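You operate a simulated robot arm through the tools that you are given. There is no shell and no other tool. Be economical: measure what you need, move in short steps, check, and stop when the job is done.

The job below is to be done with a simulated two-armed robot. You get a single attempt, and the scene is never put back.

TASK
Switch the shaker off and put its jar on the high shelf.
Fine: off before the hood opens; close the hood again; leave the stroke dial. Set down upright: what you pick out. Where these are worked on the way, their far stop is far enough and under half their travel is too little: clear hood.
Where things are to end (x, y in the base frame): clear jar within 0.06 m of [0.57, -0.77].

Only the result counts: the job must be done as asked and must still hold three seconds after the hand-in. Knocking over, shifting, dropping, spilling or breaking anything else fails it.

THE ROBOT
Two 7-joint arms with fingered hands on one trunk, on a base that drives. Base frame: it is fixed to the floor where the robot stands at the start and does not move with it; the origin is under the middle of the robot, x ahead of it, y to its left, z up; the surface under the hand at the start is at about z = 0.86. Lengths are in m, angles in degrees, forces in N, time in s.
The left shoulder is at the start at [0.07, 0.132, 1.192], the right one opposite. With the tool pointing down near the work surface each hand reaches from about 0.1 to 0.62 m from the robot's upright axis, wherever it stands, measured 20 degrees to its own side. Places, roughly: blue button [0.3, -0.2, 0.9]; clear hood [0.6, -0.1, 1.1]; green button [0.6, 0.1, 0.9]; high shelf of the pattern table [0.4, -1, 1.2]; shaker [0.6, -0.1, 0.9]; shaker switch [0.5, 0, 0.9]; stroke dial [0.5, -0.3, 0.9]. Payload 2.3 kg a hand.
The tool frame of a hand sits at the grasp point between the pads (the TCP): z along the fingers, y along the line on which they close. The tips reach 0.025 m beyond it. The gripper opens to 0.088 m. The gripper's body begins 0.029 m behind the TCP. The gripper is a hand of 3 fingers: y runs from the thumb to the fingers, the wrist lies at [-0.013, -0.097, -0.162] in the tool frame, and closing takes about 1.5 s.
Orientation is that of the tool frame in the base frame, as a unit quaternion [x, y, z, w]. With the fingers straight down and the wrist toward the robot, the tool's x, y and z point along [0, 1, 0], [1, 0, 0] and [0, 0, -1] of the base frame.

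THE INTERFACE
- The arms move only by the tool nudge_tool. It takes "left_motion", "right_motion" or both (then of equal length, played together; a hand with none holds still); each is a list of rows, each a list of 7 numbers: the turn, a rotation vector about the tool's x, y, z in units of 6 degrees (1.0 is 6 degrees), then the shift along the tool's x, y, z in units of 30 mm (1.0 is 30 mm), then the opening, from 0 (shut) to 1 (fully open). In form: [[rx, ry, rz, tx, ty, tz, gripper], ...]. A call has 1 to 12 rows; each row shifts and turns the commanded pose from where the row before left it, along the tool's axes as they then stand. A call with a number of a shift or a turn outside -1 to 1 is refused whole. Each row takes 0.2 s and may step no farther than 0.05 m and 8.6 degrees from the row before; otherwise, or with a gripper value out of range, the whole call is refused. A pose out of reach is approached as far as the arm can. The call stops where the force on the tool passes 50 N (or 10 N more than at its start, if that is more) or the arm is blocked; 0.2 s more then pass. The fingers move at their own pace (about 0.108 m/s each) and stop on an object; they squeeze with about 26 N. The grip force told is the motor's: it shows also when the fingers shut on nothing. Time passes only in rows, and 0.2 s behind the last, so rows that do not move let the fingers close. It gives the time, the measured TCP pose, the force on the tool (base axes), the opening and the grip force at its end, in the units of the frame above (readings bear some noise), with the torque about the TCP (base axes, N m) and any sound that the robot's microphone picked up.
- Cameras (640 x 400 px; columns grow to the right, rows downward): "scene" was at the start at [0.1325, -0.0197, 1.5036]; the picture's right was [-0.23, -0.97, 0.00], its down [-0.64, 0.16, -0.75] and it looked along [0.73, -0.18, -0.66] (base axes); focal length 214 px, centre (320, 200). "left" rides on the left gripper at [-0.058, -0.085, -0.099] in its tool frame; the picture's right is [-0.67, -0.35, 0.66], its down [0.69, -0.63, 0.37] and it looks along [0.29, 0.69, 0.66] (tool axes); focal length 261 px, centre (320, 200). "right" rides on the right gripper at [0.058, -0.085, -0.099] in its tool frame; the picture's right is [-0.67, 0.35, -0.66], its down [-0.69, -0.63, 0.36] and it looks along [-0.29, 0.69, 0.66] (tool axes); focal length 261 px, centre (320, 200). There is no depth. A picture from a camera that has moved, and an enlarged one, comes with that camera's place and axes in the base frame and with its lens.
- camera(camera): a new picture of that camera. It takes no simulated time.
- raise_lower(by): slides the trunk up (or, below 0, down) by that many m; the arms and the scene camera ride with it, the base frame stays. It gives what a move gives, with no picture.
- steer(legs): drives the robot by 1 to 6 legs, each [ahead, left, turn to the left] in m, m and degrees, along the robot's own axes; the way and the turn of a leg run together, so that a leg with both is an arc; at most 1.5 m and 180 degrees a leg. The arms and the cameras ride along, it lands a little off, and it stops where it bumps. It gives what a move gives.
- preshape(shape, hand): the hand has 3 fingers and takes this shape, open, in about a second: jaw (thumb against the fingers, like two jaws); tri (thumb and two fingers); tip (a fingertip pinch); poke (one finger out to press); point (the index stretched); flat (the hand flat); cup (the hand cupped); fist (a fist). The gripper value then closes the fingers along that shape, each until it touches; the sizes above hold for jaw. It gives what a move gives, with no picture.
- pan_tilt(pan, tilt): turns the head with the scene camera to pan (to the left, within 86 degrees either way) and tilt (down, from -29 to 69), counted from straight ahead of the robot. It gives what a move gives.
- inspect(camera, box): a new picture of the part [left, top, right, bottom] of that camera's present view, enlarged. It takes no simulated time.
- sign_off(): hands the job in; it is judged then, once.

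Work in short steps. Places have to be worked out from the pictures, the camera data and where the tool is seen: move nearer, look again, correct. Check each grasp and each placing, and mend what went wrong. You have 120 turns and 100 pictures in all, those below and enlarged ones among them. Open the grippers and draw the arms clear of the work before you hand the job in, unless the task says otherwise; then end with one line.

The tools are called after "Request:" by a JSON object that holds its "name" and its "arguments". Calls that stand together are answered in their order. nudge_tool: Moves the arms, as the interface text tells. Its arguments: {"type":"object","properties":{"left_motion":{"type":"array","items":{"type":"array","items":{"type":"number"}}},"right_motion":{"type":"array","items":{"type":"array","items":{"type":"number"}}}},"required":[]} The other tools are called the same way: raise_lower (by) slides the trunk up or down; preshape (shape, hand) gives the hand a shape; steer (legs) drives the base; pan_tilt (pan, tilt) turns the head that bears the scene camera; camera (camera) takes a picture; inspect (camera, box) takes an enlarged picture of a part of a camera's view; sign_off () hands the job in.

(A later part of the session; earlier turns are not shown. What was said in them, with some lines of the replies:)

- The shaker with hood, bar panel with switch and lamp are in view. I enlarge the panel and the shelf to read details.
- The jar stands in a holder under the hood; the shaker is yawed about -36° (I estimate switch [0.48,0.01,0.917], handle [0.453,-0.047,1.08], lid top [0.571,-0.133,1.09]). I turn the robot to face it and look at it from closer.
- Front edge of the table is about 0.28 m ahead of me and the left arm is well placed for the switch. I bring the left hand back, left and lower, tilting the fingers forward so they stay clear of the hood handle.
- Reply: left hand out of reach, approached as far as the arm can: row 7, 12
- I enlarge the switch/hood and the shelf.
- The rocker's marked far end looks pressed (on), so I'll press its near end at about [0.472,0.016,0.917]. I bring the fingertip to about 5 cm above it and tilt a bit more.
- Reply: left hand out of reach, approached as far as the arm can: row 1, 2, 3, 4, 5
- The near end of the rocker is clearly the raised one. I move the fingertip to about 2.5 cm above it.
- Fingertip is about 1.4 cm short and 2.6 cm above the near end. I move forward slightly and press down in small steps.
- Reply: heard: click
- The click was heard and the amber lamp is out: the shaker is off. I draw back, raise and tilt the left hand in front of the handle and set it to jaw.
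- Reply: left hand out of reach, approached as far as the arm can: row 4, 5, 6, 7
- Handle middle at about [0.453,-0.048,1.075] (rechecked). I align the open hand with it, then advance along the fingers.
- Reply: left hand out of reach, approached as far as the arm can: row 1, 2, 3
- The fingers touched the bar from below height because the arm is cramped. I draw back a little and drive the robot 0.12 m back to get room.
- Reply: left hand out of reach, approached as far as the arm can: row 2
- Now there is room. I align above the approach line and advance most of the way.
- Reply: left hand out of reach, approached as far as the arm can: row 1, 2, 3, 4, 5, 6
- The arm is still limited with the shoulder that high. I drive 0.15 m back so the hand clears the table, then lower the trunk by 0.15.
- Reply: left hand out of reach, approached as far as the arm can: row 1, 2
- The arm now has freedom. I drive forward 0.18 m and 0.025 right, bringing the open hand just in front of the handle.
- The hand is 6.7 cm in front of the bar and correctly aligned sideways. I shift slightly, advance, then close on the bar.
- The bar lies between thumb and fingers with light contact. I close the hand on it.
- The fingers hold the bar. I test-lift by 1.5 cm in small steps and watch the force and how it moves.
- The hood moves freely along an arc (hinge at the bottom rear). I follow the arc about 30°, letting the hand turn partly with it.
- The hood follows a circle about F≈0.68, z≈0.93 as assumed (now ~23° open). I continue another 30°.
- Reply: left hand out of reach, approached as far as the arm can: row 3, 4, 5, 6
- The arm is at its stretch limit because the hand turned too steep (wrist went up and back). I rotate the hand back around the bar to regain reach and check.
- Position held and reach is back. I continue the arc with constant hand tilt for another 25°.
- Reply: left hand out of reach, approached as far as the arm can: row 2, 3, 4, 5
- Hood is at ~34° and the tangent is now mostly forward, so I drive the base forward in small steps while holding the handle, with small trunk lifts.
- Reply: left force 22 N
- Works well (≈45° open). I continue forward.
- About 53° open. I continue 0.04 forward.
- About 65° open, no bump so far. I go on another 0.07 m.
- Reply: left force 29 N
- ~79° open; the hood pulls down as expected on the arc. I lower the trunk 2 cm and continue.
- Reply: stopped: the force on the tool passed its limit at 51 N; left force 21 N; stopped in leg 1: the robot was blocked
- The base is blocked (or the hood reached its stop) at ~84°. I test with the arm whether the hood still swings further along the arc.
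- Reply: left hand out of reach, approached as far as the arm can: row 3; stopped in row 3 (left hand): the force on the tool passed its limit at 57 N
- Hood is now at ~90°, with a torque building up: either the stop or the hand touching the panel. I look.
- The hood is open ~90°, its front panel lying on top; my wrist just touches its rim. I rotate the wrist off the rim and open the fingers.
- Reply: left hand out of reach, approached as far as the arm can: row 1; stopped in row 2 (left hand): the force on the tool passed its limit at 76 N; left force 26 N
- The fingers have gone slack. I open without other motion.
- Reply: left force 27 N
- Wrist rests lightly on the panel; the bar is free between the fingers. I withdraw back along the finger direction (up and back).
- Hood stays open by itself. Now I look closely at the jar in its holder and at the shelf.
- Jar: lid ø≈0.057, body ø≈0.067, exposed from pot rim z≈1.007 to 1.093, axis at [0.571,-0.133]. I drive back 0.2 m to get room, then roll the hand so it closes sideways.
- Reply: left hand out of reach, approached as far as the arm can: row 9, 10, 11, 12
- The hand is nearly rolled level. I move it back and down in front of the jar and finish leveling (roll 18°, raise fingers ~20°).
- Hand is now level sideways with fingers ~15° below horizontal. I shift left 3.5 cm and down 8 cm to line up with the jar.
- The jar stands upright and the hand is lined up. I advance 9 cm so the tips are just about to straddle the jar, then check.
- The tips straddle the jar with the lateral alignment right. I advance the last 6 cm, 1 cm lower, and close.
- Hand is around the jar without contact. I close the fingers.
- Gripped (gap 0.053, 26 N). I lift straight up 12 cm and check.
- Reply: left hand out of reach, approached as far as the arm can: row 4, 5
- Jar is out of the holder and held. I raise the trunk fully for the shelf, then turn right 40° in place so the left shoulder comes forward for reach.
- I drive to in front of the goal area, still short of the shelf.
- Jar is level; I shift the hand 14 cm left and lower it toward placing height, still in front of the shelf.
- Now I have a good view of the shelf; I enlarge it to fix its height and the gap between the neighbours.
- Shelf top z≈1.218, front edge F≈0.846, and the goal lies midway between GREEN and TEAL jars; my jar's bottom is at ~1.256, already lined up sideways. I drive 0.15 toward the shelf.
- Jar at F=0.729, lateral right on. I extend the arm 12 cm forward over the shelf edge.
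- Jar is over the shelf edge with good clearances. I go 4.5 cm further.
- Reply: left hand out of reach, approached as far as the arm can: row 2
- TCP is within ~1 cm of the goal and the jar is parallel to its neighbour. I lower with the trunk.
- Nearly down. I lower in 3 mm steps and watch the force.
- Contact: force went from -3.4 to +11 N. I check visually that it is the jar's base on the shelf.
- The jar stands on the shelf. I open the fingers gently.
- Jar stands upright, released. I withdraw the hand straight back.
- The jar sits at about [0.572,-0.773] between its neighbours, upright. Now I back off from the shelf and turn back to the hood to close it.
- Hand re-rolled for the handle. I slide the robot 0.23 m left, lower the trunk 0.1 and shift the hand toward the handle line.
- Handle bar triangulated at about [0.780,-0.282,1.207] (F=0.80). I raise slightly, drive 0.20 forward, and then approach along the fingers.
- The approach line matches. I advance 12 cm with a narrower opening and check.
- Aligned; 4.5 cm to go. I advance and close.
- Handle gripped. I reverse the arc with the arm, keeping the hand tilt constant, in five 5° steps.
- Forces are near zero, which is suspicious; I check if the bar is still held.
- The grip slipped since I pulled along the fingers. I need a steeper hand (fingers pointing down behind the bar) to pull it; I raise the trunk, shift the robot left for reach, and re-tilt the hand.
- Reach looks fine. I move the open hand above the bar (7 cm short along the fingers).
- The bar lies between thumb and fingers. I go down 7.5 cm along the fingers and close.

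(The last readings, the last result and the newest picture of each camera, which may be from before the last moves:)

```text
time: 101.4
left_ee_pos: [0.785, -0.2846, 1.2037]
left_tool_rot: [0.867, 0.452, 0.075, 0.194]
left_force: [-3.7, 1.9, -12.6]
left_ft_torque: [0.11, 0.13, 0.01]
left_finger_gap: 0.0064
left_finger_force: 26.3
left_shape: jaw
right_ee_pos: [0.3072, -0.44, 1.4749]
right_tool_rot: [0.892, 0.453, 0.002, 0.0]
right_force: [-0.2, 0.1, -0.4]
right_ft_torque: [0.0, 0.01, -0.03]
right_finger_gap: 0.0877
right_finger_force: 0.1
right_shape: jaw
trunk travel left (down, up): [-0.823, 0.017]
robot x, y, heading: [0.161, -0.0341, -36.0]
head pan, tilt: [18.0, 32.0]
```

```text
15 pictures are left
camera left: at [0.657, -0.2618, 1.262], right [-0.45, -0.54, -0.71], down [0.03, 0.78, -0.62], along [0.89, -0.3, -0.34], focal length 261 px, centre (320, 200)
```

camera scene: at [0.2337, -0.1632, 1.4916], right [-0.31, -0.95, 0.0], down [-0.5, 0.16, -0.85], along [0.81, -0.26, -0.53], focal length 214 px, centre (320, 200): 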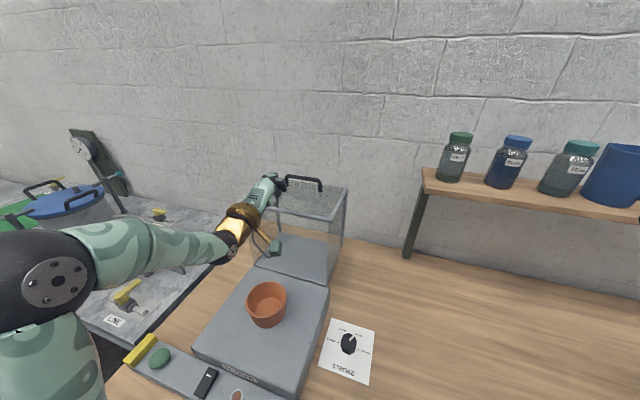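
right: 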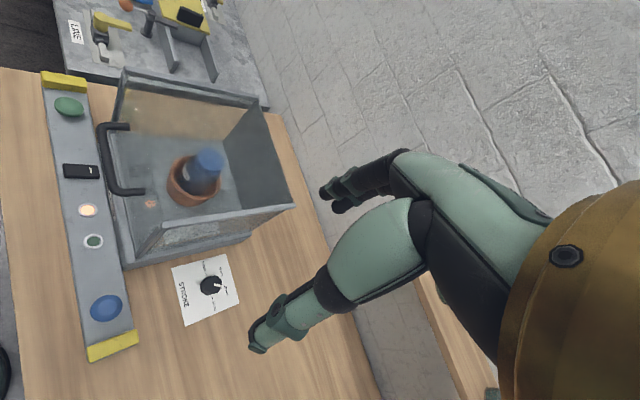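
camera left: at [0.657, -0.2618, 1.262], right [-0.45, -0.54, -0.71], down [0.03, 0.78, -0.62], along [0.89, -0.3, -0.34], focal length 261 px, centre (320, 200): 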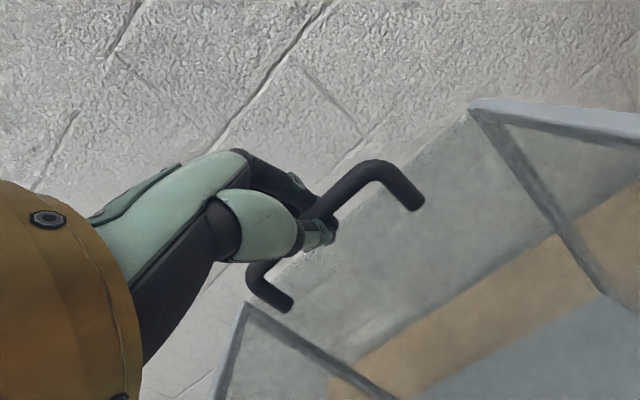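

Held with fingers behind the bar. I pull back along the arc three small steps.

Request:
{"name": "nudge_tool", "arguments": {"left_motion": [[-0.4, 0, 0, 0, -0.55, -0.63, 0], [-0.4, 0, 0, 0, -0.6, -0.57, 0], [-0.4, 0, 0, 0, -0.65, -0.52, 0]]}}

Request:
{"name": "camera", "arguments": {"camera": "left"}}

```text
time: 102.2
left_ee_pos: [0.7274, -0.2418, 1.2248]
left_tool_rot: [0.852, 0.449, 0.104, 0.249]
left_force: [0.2, -1.8, -2.4]
left_ft_torque: [-0.01, 0.05, 0.02]
left_finger_gap: 0.007
left_finger_force: 26.1
left_shape: jaw
right_ee_pos: [0.3049, -0.4423, 1.4746]
right_tool_rot: [0.892, 0.452, 0.003, 0.0]
right_force: [-0.6, 0.7, 0.7]
right_ft_torque: [-0.01, 0.01, 0.03]
right_finger_gap: 0.0877
right_finger_force: 0.0
right_shape: jaw
trunk travel left (down, up): [-0.823, 0.017]
robot x, y, heading: [0.158, -0.0389, -35.8]
head pan, tilt: [18.0, 32.0]
```

```text
14 pictures are left
camera left: at [0.5937, -0.2165, 1.2687], right [-0.37, -0.6, -0.71], down [0.09, 0.74, -0.67], along [0.92, -0.31, -0.22], focal length 261 px, centre (320, 200)
```

left: 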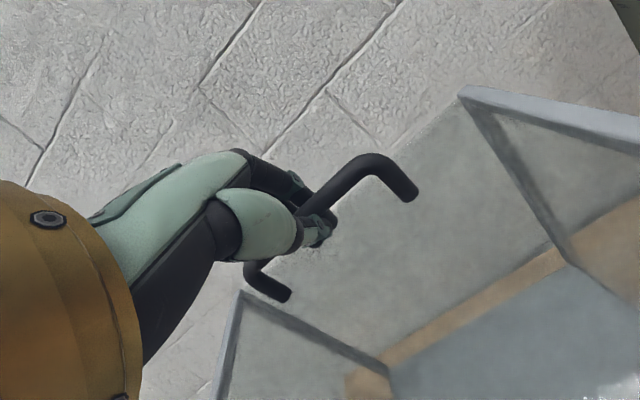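

The hood follows. I continue three more steps with the arm.

Request:
{"name": "nudge_tool", "arguments": {"left_motion": [[-0.4, 0, 0, 0, -0.65, -0.57, 0], [-0.4, 0, 0, 0, -0.68, -0.54, 0], [-0.4, 0, 0, 0, -0.7, -0.51, 0]]}}

Request:
{"name": "steer", "arguments": {"legs": [[-0.03, 0, 0]]}}

```text
time: 103.0
left_ee_pos: [0.6715, -0.1897, 1.2315]
left_tool_rot: [0.832, 0.447, 0.126, 0.303]
left_force: [1.0, 1.2, -8.0]
left_ft_torque: [0.02, 0.13, 0.05]
left_finger_gap: 0.0072
left_finger_force: 26.4
left_shape: jaw
right_ee_pos: [0.3097, -0.4394, 1.4752]
right_tool_rot: [0.891, 0.453, 0.001, -0.002]
right_force: [0.7, -0.1, -0.3]
right_ft_torque: [-0.01, -0.01, -0.03]
right_finger_gap: 0.0877
right_finger_force: 0.1
right_shape: jaw
trunk travel left (down, up): [-0.823, 0.017]
robot x, y, heading: [0.1648, -0.0358, -35.7]
head pan, tilt: [18.0, 32.0]
```

```text
time: 103.8
left_ee_pos: [0.6493, -0.1765, 1.2321]
left_tool_rot: [0.833, 0.445, 0.125, 0.305]
left_force: [6.3, 1.8, -11.5]
left_ft_torque: [0.05, 0.16, 0.09]
left_finger_gap: 0.006
left_finger_force: 25.9
left_shape: jaw
right_ee_pos: [0.2904, -0.4241, 1.4739]
right_tool_rot: [0.891, 0.453, -0.001, -0.002]
right_force: [-0.2, 0.0, 0.1]
right_ft_torque: [0.03, -0.03, -0.01]
right_finger_gap: 0.0875
right_finger_force: 0.1
right_shape: jaw
trunk travel left (down, up): [-0.823, 0.017]
robot x, y, heading: [0.1358, -0.0172, -36.0]
head pan, tilt: [18.0, 32.0]
```

On track (~α 81°). I keep going with base steps and small trunk lowering.

Request:
{"name": "steer", "arguments": {"legs": [[-0.04, 0, 0]]}}

Request:
{"name": "raise_lower", "arguments": {"by": -0.015}}

Request:
{"name": "steer", "arguments": {"legs": [[-0.04, 0, 0]]}}

Request:
{"name": "raise_lower", "arguments": {"by": -0.02}}

```text
time: 104.7
left_ee_pos: [0.6199, -0.1554, 1.2316]
left_tool_rot: [0.831, 0.448, 0.123, 0.305]
left_force: [5.4, -3.7, -22.2]
left_ft_torque: [0.12, 0.24, 0.0]
left_finger_gap: 0.0056
left_finger_force: 25.8
left_shape: jaw
right_ee_pos: [0.2587, -0.4044, 1.4732]
right_tool_rot: [0.892, 0.453, -0.001, -0.004]
right_force: [0.8, 0.0, -0.8]
right_ft_torque: [-0.02, -0.03, 0.03]
right_finger_gap: 0.0874
right_finger_force: 0.0
right_shape: jaw
trunk travel left (down, up): [-0.823, 0.017]
robot x, y, heading: [0.1024, 0.0057, -35.9]
head pan, tilt: [18.0, 32.0]
```

```text
time: 105.3
left_ee_pos: [0.6113, -0.1489, 1.2214]
left_tool_rot: [0.829, 0.448, 0.125, 0.309]
left_force: [-0.8, 2.1, 0.7]
left_ft_torque: [-0.03, 0.02, -0.02]
left_finger_gap: 0.0074
left_finger_force: 25.7
left_shape: jaw
right_ee_pos: [0.25, -0.3972, 1.4617]
right_tool_rot: [0.891, 0.454, 0.003, 0.0]
right_force: [0.1, -0.5, 0.3]
right_ft_torque: [0.01, 0.0, 0.0]
right_finger_gap: 0.0875
right_finger_force: 0.1
right_shape: jaw
trunk travel left (down, up): [-0.808, 0.032]
robot x, y, heading: [0.1043, 0.0022, -35.8]
head pan, tilt: [18.0, 32.0]
```

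```text
time: 106.2
left_ee_pos: [0.5864, -0.1306, 1.2153]
left_tool_rot: [0.831, 0.449, 0.123, 0.305]
left_force: [6.2, -5.9, -17.2]
left_ft_torque: [0.12, 0.24, -0.01]
left_finger_gap: 0.0059
left_finger_force: 25.8
left_shape: jaw
right_ee_pos: [0.2257, -0.3803, 1.4573]
right_tool_rot: [0.892, 0.453, 0.0, -0.003]
right_force: [-0.5, -0.3, -0.3]
right_ft_torque: [-0.02, 0.0, 0.0]
right_finger_gap: 0.0876
right_finger_force: 0.0
right_shape: jaw
trunk travel left (down, up): [-0.808, 0.032]
robot x, y, heading: [0.0727, 0.0268, -35.9]
head pan, tilt: [18.0, 32.0]
```

```text
time: 106.9
left_ee_pos: [0.5789, -0.1275, 1.1992]
left_tool_rot: [0.83, 0.448, 0.123, 0.309]
left_force: [-0.4, 0.6, 0.4]
left_ft_torque: [0.0, 0.04, -0.02]
left_finger_gap: 0.007
left_finger_force: 26.1
left_shape: jaw
right_ee_pos: [0.2176, -0.3767, 1.4401]
right_tool_rot: [0.891, 0.454, 0.002, 0.0]
right_force: [-0.3, 0.1, -0.4]
right_ft_torque: [0.0, -0.01, 0.01]
right_finger_gap: 0.088
right_finger_force: 0.0
right_shape: jaw
trunk travel left (down, up): [-0.788, 0.052]
robot x, y, heading: [0.0723, 0.027, -35.8]
head pan, tilt: [18.0, 32.0]
```

At α≈63° (hood ~36° open), forces small. I continue.

Request:
{"name": "steer", "arguments": {"legs": [[-0.035, 0, 0]]}}

Request:
{"name": "raise_lower", "arguments": {"by": -0.025}}

Request:
{"name": "steer", "arguments": {"legs": [[-0.03, 0, 0]]}}

Request:
{"name": "raise_lower", "arguments": {"by": -0.025}}

```text
time: 107.7
left_ee_pos: [0.5555, -0.1104, 1.1962]
left_tool_rot: [0.831, 0.448, 0.123, 0.306]
left_force: [5.4, -6.1, -11.7]
left_ft_torque: [0.1, 0.17, 0.01]
left_finger_gap: 0.0064
left_finger_force: 26.2
left_shape: jaw
right_ee_pos: [0.1953, -0.3605, 1.4386]
right_tool_rot: [0.891, 0.453, 0.001, -0.003]
right_force: [-0.1, 0.0, 0.4]
right_ft_torque: [0.0, 0.0, -0.01]
right_finger_gap: 0.0876
right_finger_force: 0.1
right_shape: jaw
trunk travel left (down, up): [-0.788, 0.052]
robot x, y, heading: [0.046, 0.0464, -36.1]
head pan, tilt: [18.0, 32.0]
```

```text
time: 108.4
left_ee_pos: [0.5489, -0.1058, 1.1742]
left_tool_rot: [0.829, 0.449, 0.124, 0.308]
left_force: [0.7, 0.1, 1.2]
left_ft_torque: [-0.01, 0.04, -0.01]
left_finger_gap: 0.0068
left_finger_force: 26.3
left_shape: jaw
right_ee_pos: [0.1876, -0.3552, 1.4162]
right_tool_rot: [0.892, 0.453, 0.002, 0.0]
right_force: [0.8, 0.7, -0.2]
right_ft_torque: [-0.01, 0.02, -0.01]
right_finger_gap: 0.0877
right_finger_force: 0.1
right_shape: jaw
trunk travel left (down, up): [-0.763, 0.077]
robot x, y, heading: [0.0435, 0.0461, -35.9]
head pan, tilt: [18.0, 32.0]
```

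```text
time: 109.3
left_ee_pos: [0.5282, -0.0908, 1.1725]
left_tool_rot: [0.83, 0.449, 0.123, 0.307]
left_force: [1.3, -3.8, -6.1]
left_ft_torque: [0.13, 0.05, 0.02]
left_finger_gap: 0.0067
left_finger_force: 25.5
left_shape: jaw
right_ee_pos: [0.1677, -0.3406, 1.4142]
right_tool_rot: [0.891, 0.453, 0.001, -0.001]
right_force: [-0.3, -0.3, 0.2]
right_ft_torque: [0.01, 0.01, 0.01]
right_finger_gap: 0.0877
right_finger_force: 0.0
right_shape: jaw
trunk travel left (down, up): [-0.763, 0.077]
robot x, y, heading: [0.0171, 0.066, -36.0]
head pan, tilt: [18.0, 32.0]
```

```text
time: 110.0
left_ee_pos: [0.5241, -0.0869, 1.1507]
left_tool_rot: [0.83, 0.448, 0.123, 0.308]
left_force: [-2.6, 1.0, 1.7]
left_ft_torque: [-0.05, -0.08, 0.01]
left_finger_gap: 0.0071
left_finger_force: 26.0
left_shape: jaw
right_ee_pos: [0.161, -0.336, 1.3916]
right_tool_rot: [0.891, 0.454, 0.003, 0.0]
right_force: [-0.4, 0.3, -0.3]
right_ft_torque: [0.03, 0.01, 0.0]
right_finger_gap: 0.0877
right_finger_force: 0.0
right_shape: jaw
trunk travel left (down, up): [-0.738, 0.102]
robot x, y, heading: [0.0178, 0.0643, -35.8]
head pan, tilt: [18.0, 32.0]
```

Position differs ~2 cm from the opening path; I check the grip.

Request:
{"name": "camera", "arguments": {"camera": "left"}}

Request:
{"name": "camera", "arguments": {"camera": "scene"}}

```text
13 pictures are left
camera left: at [0.3866, -0.0607, 1.1785], right [-0.3, -0.67, -0.68], down [0.14, 0.67, -0.73], along [0.94, -0.31, -0.1], focal length 261 px, centre (320, 200)
```

left: 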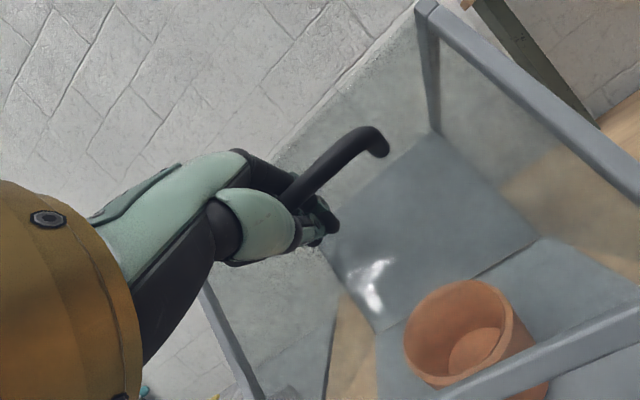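

```text
12 pictures are left
camera scene: at [0.1432, 0.0104, 1.5066], right [-0.31, -0.95, 0.0], down [-0.5, 0.16, -0.85], along [0.81, -0.26, -0.53], focal length 214 px, centre (320, 200)
```

scene: 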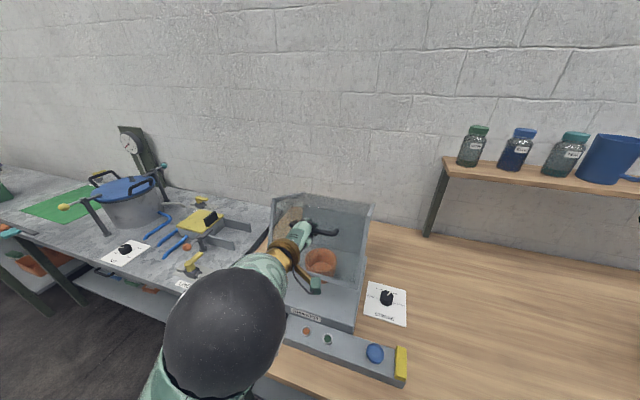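

Still held, hood about 20° open. I continue with equal back/down steps.

Request:
{"name": "steer", "arguments": {"legs": [[-0.03, 0, 0]]}}

Request:
{"name": "raise_lower", "arguments": {"by": -0.03}}

Request:
{"name": "steer", "arguments": {"legs": [[-0.025, 0, 0]]}}

Request:
{"name": "raise_lower", "arguments": {"by": -0.03}}

```text
time: 110.8
left_ee_pos: [0.5051, -0.0737, 1.1473]
left_tool_rot: [0.83, 0.449, 0.123, 0.306]
left_force: [0.9, -3.7, -5.7]
left_ft_torque: [0.07, 0.1, -0.01]
left_finger_gap: 0.0067
left_finger_force: 25.6
left_shape: jaw
right_ee_pos: [0.1431, -0.3221, 1.3893]
right_tool_rot: [0.891, 0.453, 0.002, -0.001]
right_force: [0.0, -0.3, 1.1]
right_ft_torque: [-0.01, 0.01, 0.0]
right_finger_gap: 0.0877
right_finger_force: 0.0
right_shape: jaw
trunk travel left (down, up): [-0.738, 0.102]
robot x, y, heading: [-0.0041, 0.0818, -35.8]
head pan, tilt: [18.0, 32.0]
```

```text
time: 111.6
left_ee_pos: [0.5, -0.0683, 1.1204]
left_tool_rot: [0.83, 0.449, 0.124, 0.308]
left_force: [-3.8, 1.4, 2.1]
left_ft_torque: [-0.04, -0.1, 0.08]
left_finger_gap: 0.0068
left_finger_force: 26.2
left_shape: jaw
right_ee_pos: [0.138, -0.3197, 1.3598]
right_tool_rot: [0.892, 0.453, 0.002, 0.0]
right_force: [0.2, -0.5, 0.0]
right_ft_torque: [0.02, 0.02, 0.0]
right_finger_gap: 0.0873
right_finger_force: 0.1
right_shape: jaw
trunk travel left (down, up): [-0.708, 0.132]
robot x, y, heading: [-0.0071, 0.0841, -35.7]
head pan, tilt: [18.0, 32.0]
```

```text
time: 112.4
left_ee_pos: [0.4832, -0.0576, 1.118]
left_tool_rot: [0.83, 0.449, 0.124, 0.306]
left_force: [0.5, -2.2, -5.9]
left_ft_torque: [0.09, 0.04, -0.01]
left_finger_gap: 0.0067
left_finger_force: 26.2
left_shape: jaw
right_ee_pos: [0.1218, -0.3065, 1.3586]
right_tool_rot: [0.891, 0.453, 0.002, -0.001]
right_force: [0.1, 0.5, -1.2]
right_ft_torque: [0.02, 0.02, 0.01]
right_finger_gap: 0.0879
right_finger_force: 0.1
right_shape: jaw
trunk travel left (down, up): [-0.708, 0.132]
robot x, y, heading: [-0.0282, 0.0984, -36.0]
head pan, tilt: [18.0, 32.0]
```

```text
time: 113.1
left_ee_pos: [0.4807, -0.0556, 1.09]
left_tool_rot: [0.83, 0.45, 0.124, 0.307]
left_force: [-1.6, 1.1, 0.0]
left_ft_torque: [-0.05, 0.02, 0.01]
left_finger_gap: 0.0066
left_finger_force: 26.2
left_shape: jaw
right_ee_pos: [0.1178, -0.3045, 1.3316]
right_tool_rot: [0.891, 0.453, 0.003, 0.0]
right_force: [-0.6, 0.8, 0.5]
right_ft_torque: [-0.01, 0.01, 0.01]
right_finger_gap: 0.0878
right_finger_force: 0.0
right_shape: jaw
trunk travel left (down, up): [-0.678, 0.162]
robot x, y, heading: [-0.0241, 0.0986, -35.9]
head pan, tilt: [18.0, 32.0]
```

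Almost closed (F=0.424, z=1.09). More small steps.

Request:
{"name": "steer", "arguments": {"legs": [[-0.015, 0, 0]]}}

Request:
{"name": "raise_lower", "arguments": {"by": -0.025}}

Request:
{"name": "camera", "arguments": {"camera": "scene"}}

```text
time: 113.9
left_ee_pos: [0.4693, -0.0476, 1.0893]
left_tool_rot: [0.83, 0.449, 0.123, 0.307]
left_force: [-1.0, -0.1, -3.2]
left_ft_torque: [0.02, 0.03, 0.01]
left_finger_gap: 0.0065
left_finger_force: 26.3
left_shape: jaw
right_ee_pos: [0.1066, -0.2967, 1.3303]
right_tool_rot: [0.892, 0.453, 0.002, 0.0]
right_force: [0.1, 0.2, -0.1]
right_ft_torque: [-0.02, 0.02, 0.0]
right_finger_gap: 0.0877
right_finger_force: 0.0
right_shape: jaw
trunk travel left (down, up): [-0.678, 0.162]
robot x, y, heading: [-0.0406, 0.1069, -36.0]
head pan, tilt: [18.0, 32.0]
```

```text
time: 114.6
left_ee_pos: [0.4687, -0.0462, 1.0637]
left_tool_rot: [0.83, 0.449, 0.123, 0.307]
left_force: [-0.5, 0.6, 0.3]
left_ft_torque: [-0.02, 0.01, 0.04]
left_finger_gap: 0.0063
left_finger_force: 26.2
left_shape: jaw
right_ee_pos: [0.106, -0.296, 1.3054]
right_tool_rot: [0.891, 0.453, 0.003, 0.0]
right_force: [0.4, 0.0, -0.5]
right_ft_torque: [0.04, -0.01, -0.01]
right_finger_gap: 0.0879
right_finger_force: 0.1
right_shape: jaw
trunk travel left (down, up): [-0.653, 0.187]
robot x, y, heading: [-0.0375, 0.1084, -35.9]
head pan, tilt: [18.0, 32.0]
```

```text
11 pictures are left
camera scene: at [0.0872, 0.0512, 1.4214], right [-0.31, -0.95, 0.0], down [-0.5, 0.16, -0.85], along [0.81, -0.26, -0.53], focal length 214 px, centre (320, 200)
```

scene: 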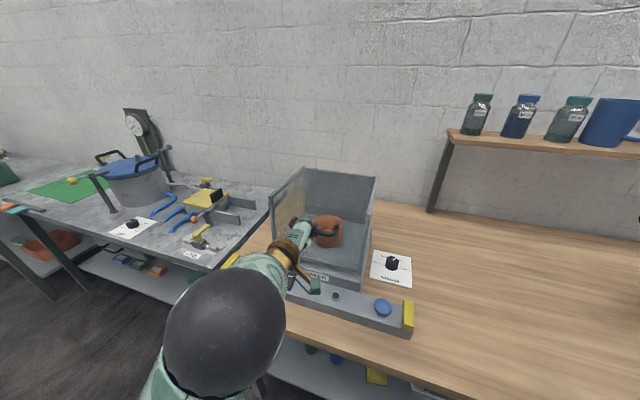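

Looks nearly shut. I lower further until the hood's seat pushes back.

Request:
{"name": "raise_lower", "arguments": {"by": -0.015}}

Request:
{"name": "inspect", "arguments": {"camera": "scene", "box": [240, 150, 420, 320]}}

```text
time: 115.2
left_ee_pos: [0.4643, -0.045, 1.0511]
left_tool_rot: [0.829, 0.449, 0.125, 0.308]
left_force: [-6.9, 5.1, 3.2]
left_ft_torque: [0.0, -0.13, 0.11]
left_finger_gap: 0.006
left_finger_force: 25.4
left_shape: jaw
right_ee_pos: [0.1027, -0.293, 1.2929]
right_tool_rot: [0.892, 0.453, 0.004, 0.002]
right_force: [-0.4, 0.0, -0.6]
right_ft_torque: [0.02, 0.02, -0.01]
right_finger_gap: 0.0877
right_finger_force: 0.1
right_shape: jaw
trunk travel left (down, up): [-0.638, 0.202]
robot x, y, heading: [-0.0397, 0.1069, -35.9]
head pan, tilt: [18.0, 32.0]
```

```text
2.35 times, centred on (330, 235) of scene
camera zoom: at [0.083, 0.0541, 1.4069], right [-0.31, -0.95, 0.0], down [-0.5, 0.16, -0.85], along [0.81, -0.26, -0.53], focal length 505 px, centre (296, 118)
```

zoom: 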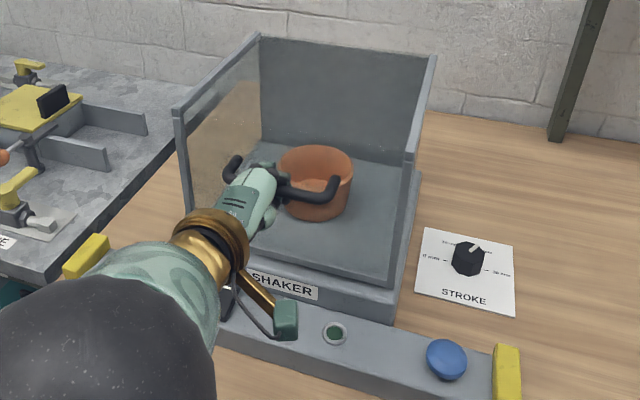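

Hood appears seated. I press lightly down once more, then check the force.

Request:
{"name": "nudge_tool", "arguments": {"left_motion": [[0, 0, 0, 0, -0.3, 0.1, 0], [0, 0, 0, 0, -0.25, 0.15, 0]]}}

```text
time: 115.8
left_ee_pos: [0.4599, -0.0431, 1.04]
left_tool_rot: [0.827, 0.447, 0.127, 0.316]
left_force: [17.3, -5.8, 46.3]
left_ft_torque: [-0.04, 0.71, 0.09]
left_finger_gap: 0.0092
left_finger_force: 25.9
left_shape: jaw
right_ee_pos: [0.1044, -0.2956, 1.2927]
right_tool_rot: [0.892, 0.452, 0.003, 0.0]
right_force: [0.4, -0.3, 0.0]
right_ft_torque: [0.03, 0.03, 0.01]
right_finger_gap: 0.0875
right_finger_force: 0.0
right_shape: jaw
trunk travel left (down, up): [-0.638, 0.202]
robot x, y, heading: [-0.0355, 0.108, -36.0]
head pan, tilt: [18.0, 32.0]
```

Closed: the seat pushes back with 46 N. I open the fingers and then withdraw along them.

Request:
{"name": "nudge_tool", "arguments": {"left_motion": [[0, 0, 0, 0, 0.25, -0.1, 0.2], [0, 0, 0, 0, 0, 0, 0.4], [0, 0, 0, 0, 0, 0, 0.6], [0, 0, 0, 0, 0, 0, 0.6], [0, 0, 0, 0, 0, 0, 0.6]]}}

Request:
{"name": "camera", "arguments": {"camera": "left"}}

```text
time: 117.0
left_ee_pos: [0.4595, -0.0415, 1.041]
left_tool_rot: [0.83, 0.448, 0.124, 0.308]
left_force: [-9.3, 5.1, 5.7]
left_ft_torque: [0.08, 0.27, 0.03]
left_finger_gap: 0.0458
left_finger_force: 0.1
left_shape: jaw
right_ee_pos: [0.101, -0.2929, 1.2924]
right_tool_rot: [0.892, 0.453, 0.004, 0.002]
right_force: [0.7, 0.3, 0.8]
right_ft_torque: [0.0, -0.01, 0.01]
right_finger_gap: 0.0876
right_finger_force: 0.2
right_shape: jaw
trunk travel left (down, up): [-0.638, 0.202]
robot x, y, heading: [-0.0369, 0.1061, -36.0]
head pan, tilt: [18.0, 32.0]
```

```text
9 pictures are left
camera left: at [0.3223, -0.0154, 1.0696], right [-0.3, -0.67, -0.68], down [0.14, 0.67, -0.72], along [0.94, -0.31, -0.1], focal length 261 px, centre (320, 200)
```

left: 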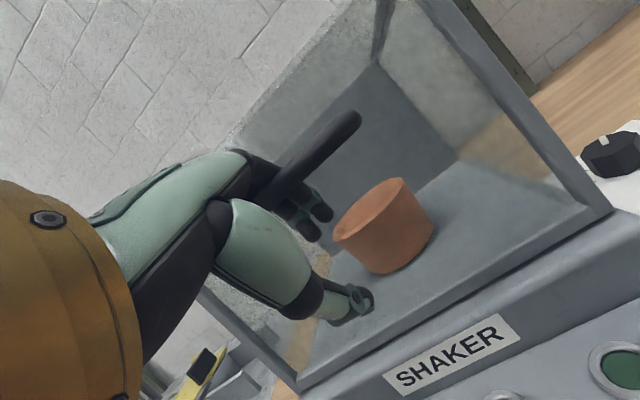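

The bar is free between the fingers. I withdraw along the finger axis.

Request:
{"name": "nudge_tool", "arguments": {"left_motion": [[0, 0, 0, 0, 0, -0.5, 0.6], [0, 0, 0, 0, 0, -0.8, 0.6], [0, 0, 0, 0, 0, -0.9, 0.6], [0, 0, 0, 0, 0, -1, 0.6], [0, 0, 0, 0, 0, -1, 0.6]]}}

Request:
{"name": "camera", "arguments": {"camera": "scene"}}

```text
time: 118.2
left_ee_pos: [0.445, 0.0064, 1.1119]
left_tool_rot: [0.829, 0.45, 0.123, 0.307]
left_force: [0.2, 0.1, -0.4]
left_ft_torque: [-0.01, -0.01, 0.01]
left_finger_gap: 0.0527
left_finger_force: 0.0
left_shape: jaw
left hand out of reach, approached as far as the arm can: row 4, 5
right_ee_pos: [0.1067, -0.2953, 1.2907]
right_tool_rot: [0.891, 0.453, 0.001, 0.0]
right_force: [0.3, -0.4, 0.0]
right_ft_torque: [-0.01, -0.02, 0.01]
right_finger_gap: 0.0876
right_finger_force: 0.0
right_shape: jaw
trunk travel left (down, up): [-0.638, 0.202]
robot x, y, heading: [-0.038, 0.1115, -35.9]
head pan, tilt: [18.0, 32.0]
```

```text
8 pictures are left
camera scene: at [0.0884, 0.052, 1.4064], right [-0.31, -0.95, 0.0], down [-0.5, 0.16, -0.85], along [0.81, -0.26, -0.53], focal length 214 px, centre (320, 200)
```

scene: 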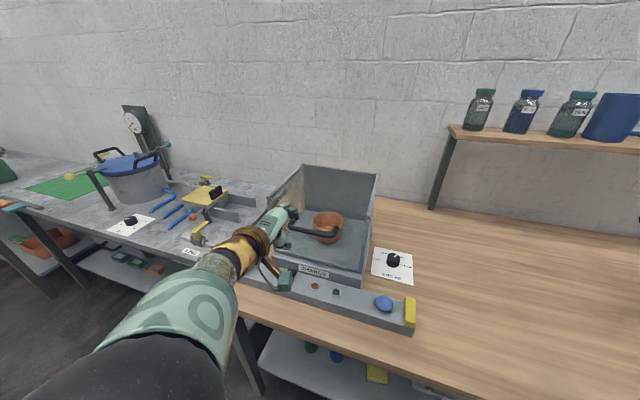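

The fingers are above the bar. I raise with the trunk, then drive back clear.

Request:
{"name": "raise_lower", "arguments": {"by": 0.1}}

Request:
{"name": "steer", "arguments": {"legs": [[-0.2, 0, 0]]}}

Request:
{"name": "camera", "arguments": {"camera": "scene"}}

Request:
{"name": "inspect", "arguments": {"camera": "scene", "box": [250, 140, 410, 310]}}

```text
time: 119.6
left_ee_pos: [0.4439, 0.0051, 1.2116]
left_tool_rot: [0.83, 0.449, 0.122, 0.307]
left_force: [0.2, -0.9, 0.2]
left_ft_torque: [-0.03, 0.02, -0.01]
left_finger_gap: 0.0523
left_finger_force: 0.1
left_shape: jaw
right_ee_pos: [0.1063, -0.2962, 1.3895]
right_tool_rot: [0.891, 0.453, 0.002, 0.0]
right_force: [0.1, -1.2, 0.5]
right_ft_torque: [0.0, 0.02, 0.02]
right_finger_gap: 0.0877
right_finger_force: 0.0
right_shape: jaw
trunk travel left (down, up): [-0.738, 0.102]
robot x, y, heading: [-0.0367, 0.1092, -35.8]
head pan, tilt: [18.0, 32.0]
```

```text
time: 121.2
left_ee_pos: [0.2863, 0.121, 1.2112]
left_tool_rot: [0.83, 0.45, 0.122, 0.306]
left_force: [0.1, -0.5, -1.0]
left_ft_torque: [0.01, 0.04, 0.0]
left_finger_gap: 0.0528
left_finger_force: 0.1
left_shape: jaw
right_ee_pos: [-0.05, -0.1811, 1.3888]
right_tool_rot: [0.891, 0.453, 0.001, -0.002]
right_force: [-0.2, -0.7, 0.2]
right_ft_torque: [-0.03, -0.01, 0.0]
right_finger_gap: 0.0876
right_finger_force: 0.1
right_shape: jaw
trunk travel left (down, up): [-0.738, 0.102]
robot x, y, heading: [-0.2018, 0.2218, -35.8]
head pan, tilt: [18.0, 32.0]
```

```text
7 pictures are left
camera scene: at [-0.0701, 0.1654, 1.506], right [-0.31, -0.95, 0.0], down [-0.51, 0.16, -0.85], along [0.81, -0.26, -0.53], focal length 214 px, centre (320, 200)
```

scene: 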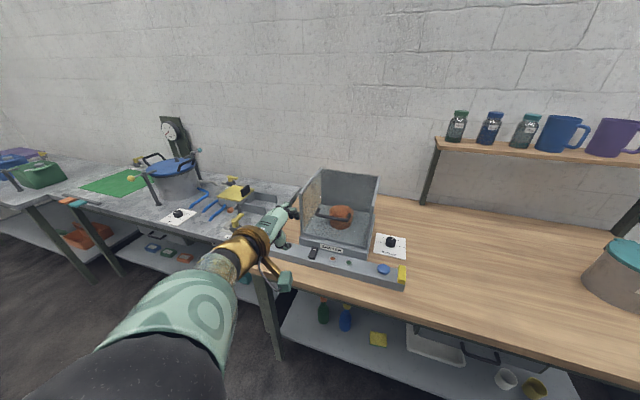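

```text
2.35 times, centred on (330, 225) of scene
camera zoom: at [-0.0701, 0.1654, 1.506], right [-0.31, -0.95, 0.0], down [-0.51, 0.16, -0.85], along [0.81, -0.26, -0.53], focal length 505 px, centre (296, 141)
```

zoom: 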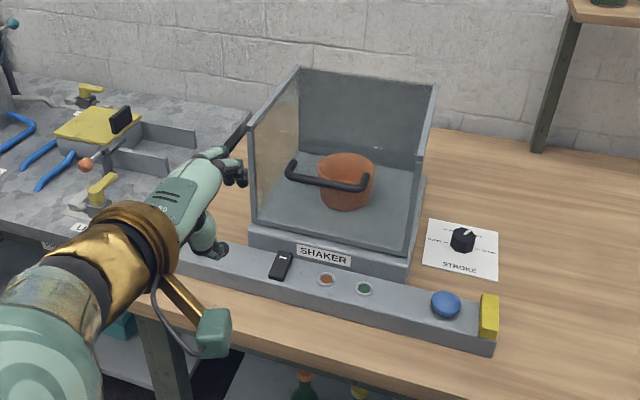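

Hood closed, lamps off, dial unchanged. I open the gripper, drive further back and verify the shelf.

Request:
{"name": "steer", "arguments": {"legs": [[-0.15, 0, 0]]}}

Request:
{"name": "nudge_tool", "arguments": {"left_motion": [[0, 0, 0, 0, 0, 0, 1], [0, 0, 0, 0, 0, 0, 1], [0, 0, 0, 0, 0, 0, 1]]}}

Request:
{"name": "inspect", "arguments": {"camera": "scene", "box": [400, 80, 640, 220]}}

Request:
{"name": "inspect", "arguments": {"camera": "scene", "box": [270, 130, 430, 300]}}

```text
time: 122.5
left_ee_pos: [0.1632, 0.2083, 1.2108]
left_tool_rot: [0.831, 0.448, 0.122, 0.306]
left_force: [-0.1, -0.5, -0.3]
left_ft_torque: [-0.03, -0.03, 0.01]
left_finger_gap: 0.0524
left_finger_force: 0.1
left_shape: jaw
right_ee_pos: [-0.1729, -0.0938, 1.3898]
right_tool_rot: [0.891, 0.454, 0.002, -0.002]
right_force: [0.6, -0.3, -0.1]
right_ft_torque: [0.01, -0.02, 0.0]
right_finger_gap: 0.0875
right_finger_force: 0.1
right_shape: jaw
trunk travel left (down, up): [-0.738, 0.102]
robot x, y, heading: [-0.3239, 0.3136, -36.1]
head pan, tilt: [18.0, 32.0]
```

```text
time: 123.3
left_ee_pos: [0.1607, 0.2112, 1.2126]
left_tool_rot: [0.831, 0.448, 0.122, 0.307]
left_force: [-0.6, 0.0, -0.6]
left_ft_torque: [-0.02, 0.04, 0.01]
left_finger_gap: 0.0876
left_finger_force: 0.0
left_shape: jaw
right_ee_pos: [-0.1767, -0.0909, 1.3914]
right_tool_rot: [0.892, 0.453, 0.002, -0.001]
right_force: [0.6, 0.1, 0.1]
right_ft_torque: [0.02, 0.01, -0.01]
right_finger_gap: 0.0875
right_finger_force: 0.1
right_shape: jaw
trunk travel left (down, up): [-0.738, 0.102]
robot x, y, heading: [-0.3202, 0.3157, -36.0]
head pan, tilt: [18.0, 32.0]
```

```text
2.67 times, centred on (520, 150) of scene
camera zoom: at [-0.196, 0.2559, 1.5065], right [-0.31, -0.95, 0.0], down [-0.5, 0.16, -0.85], along [0.81, -0.26, -0.53], focal length 572 px, centre (-213, 333)
```

zoom: 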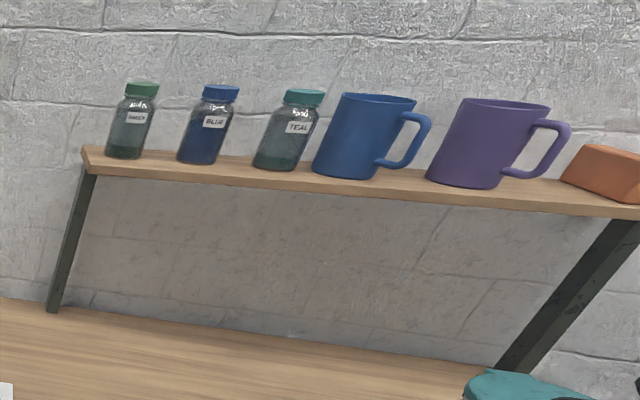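

```text
2.35 times, centred on (350, 215) of scene
camera zoom: at [-0.196, 0.2559, 1.5065], right [-0.31, -0.95, 0.0], down [-0.5, 0.16, -0.85], along [0.81, -0.26, -0.53], focal length 505 px, centre (249, 165)
```

zoom: 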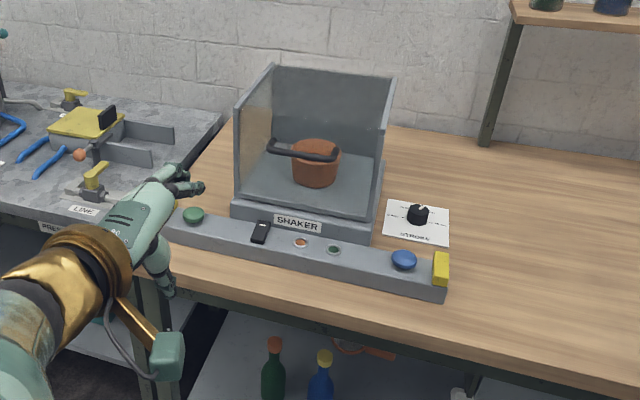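

The jar stands upright between GREEN and TEAL. The shaker is off, the hood is shut, the dial is as it was, and both arms are clear with grippers open, so I hand in.

Request:
{"name": "sign_off", "arguments": {}}

```text
The job is handed in.
```

The shaker was switched off before the hood was opened, its jar now stands upright on the high shelf at about [0.57, -0.77], the hood is closed again, and the stroke dial was left alone.
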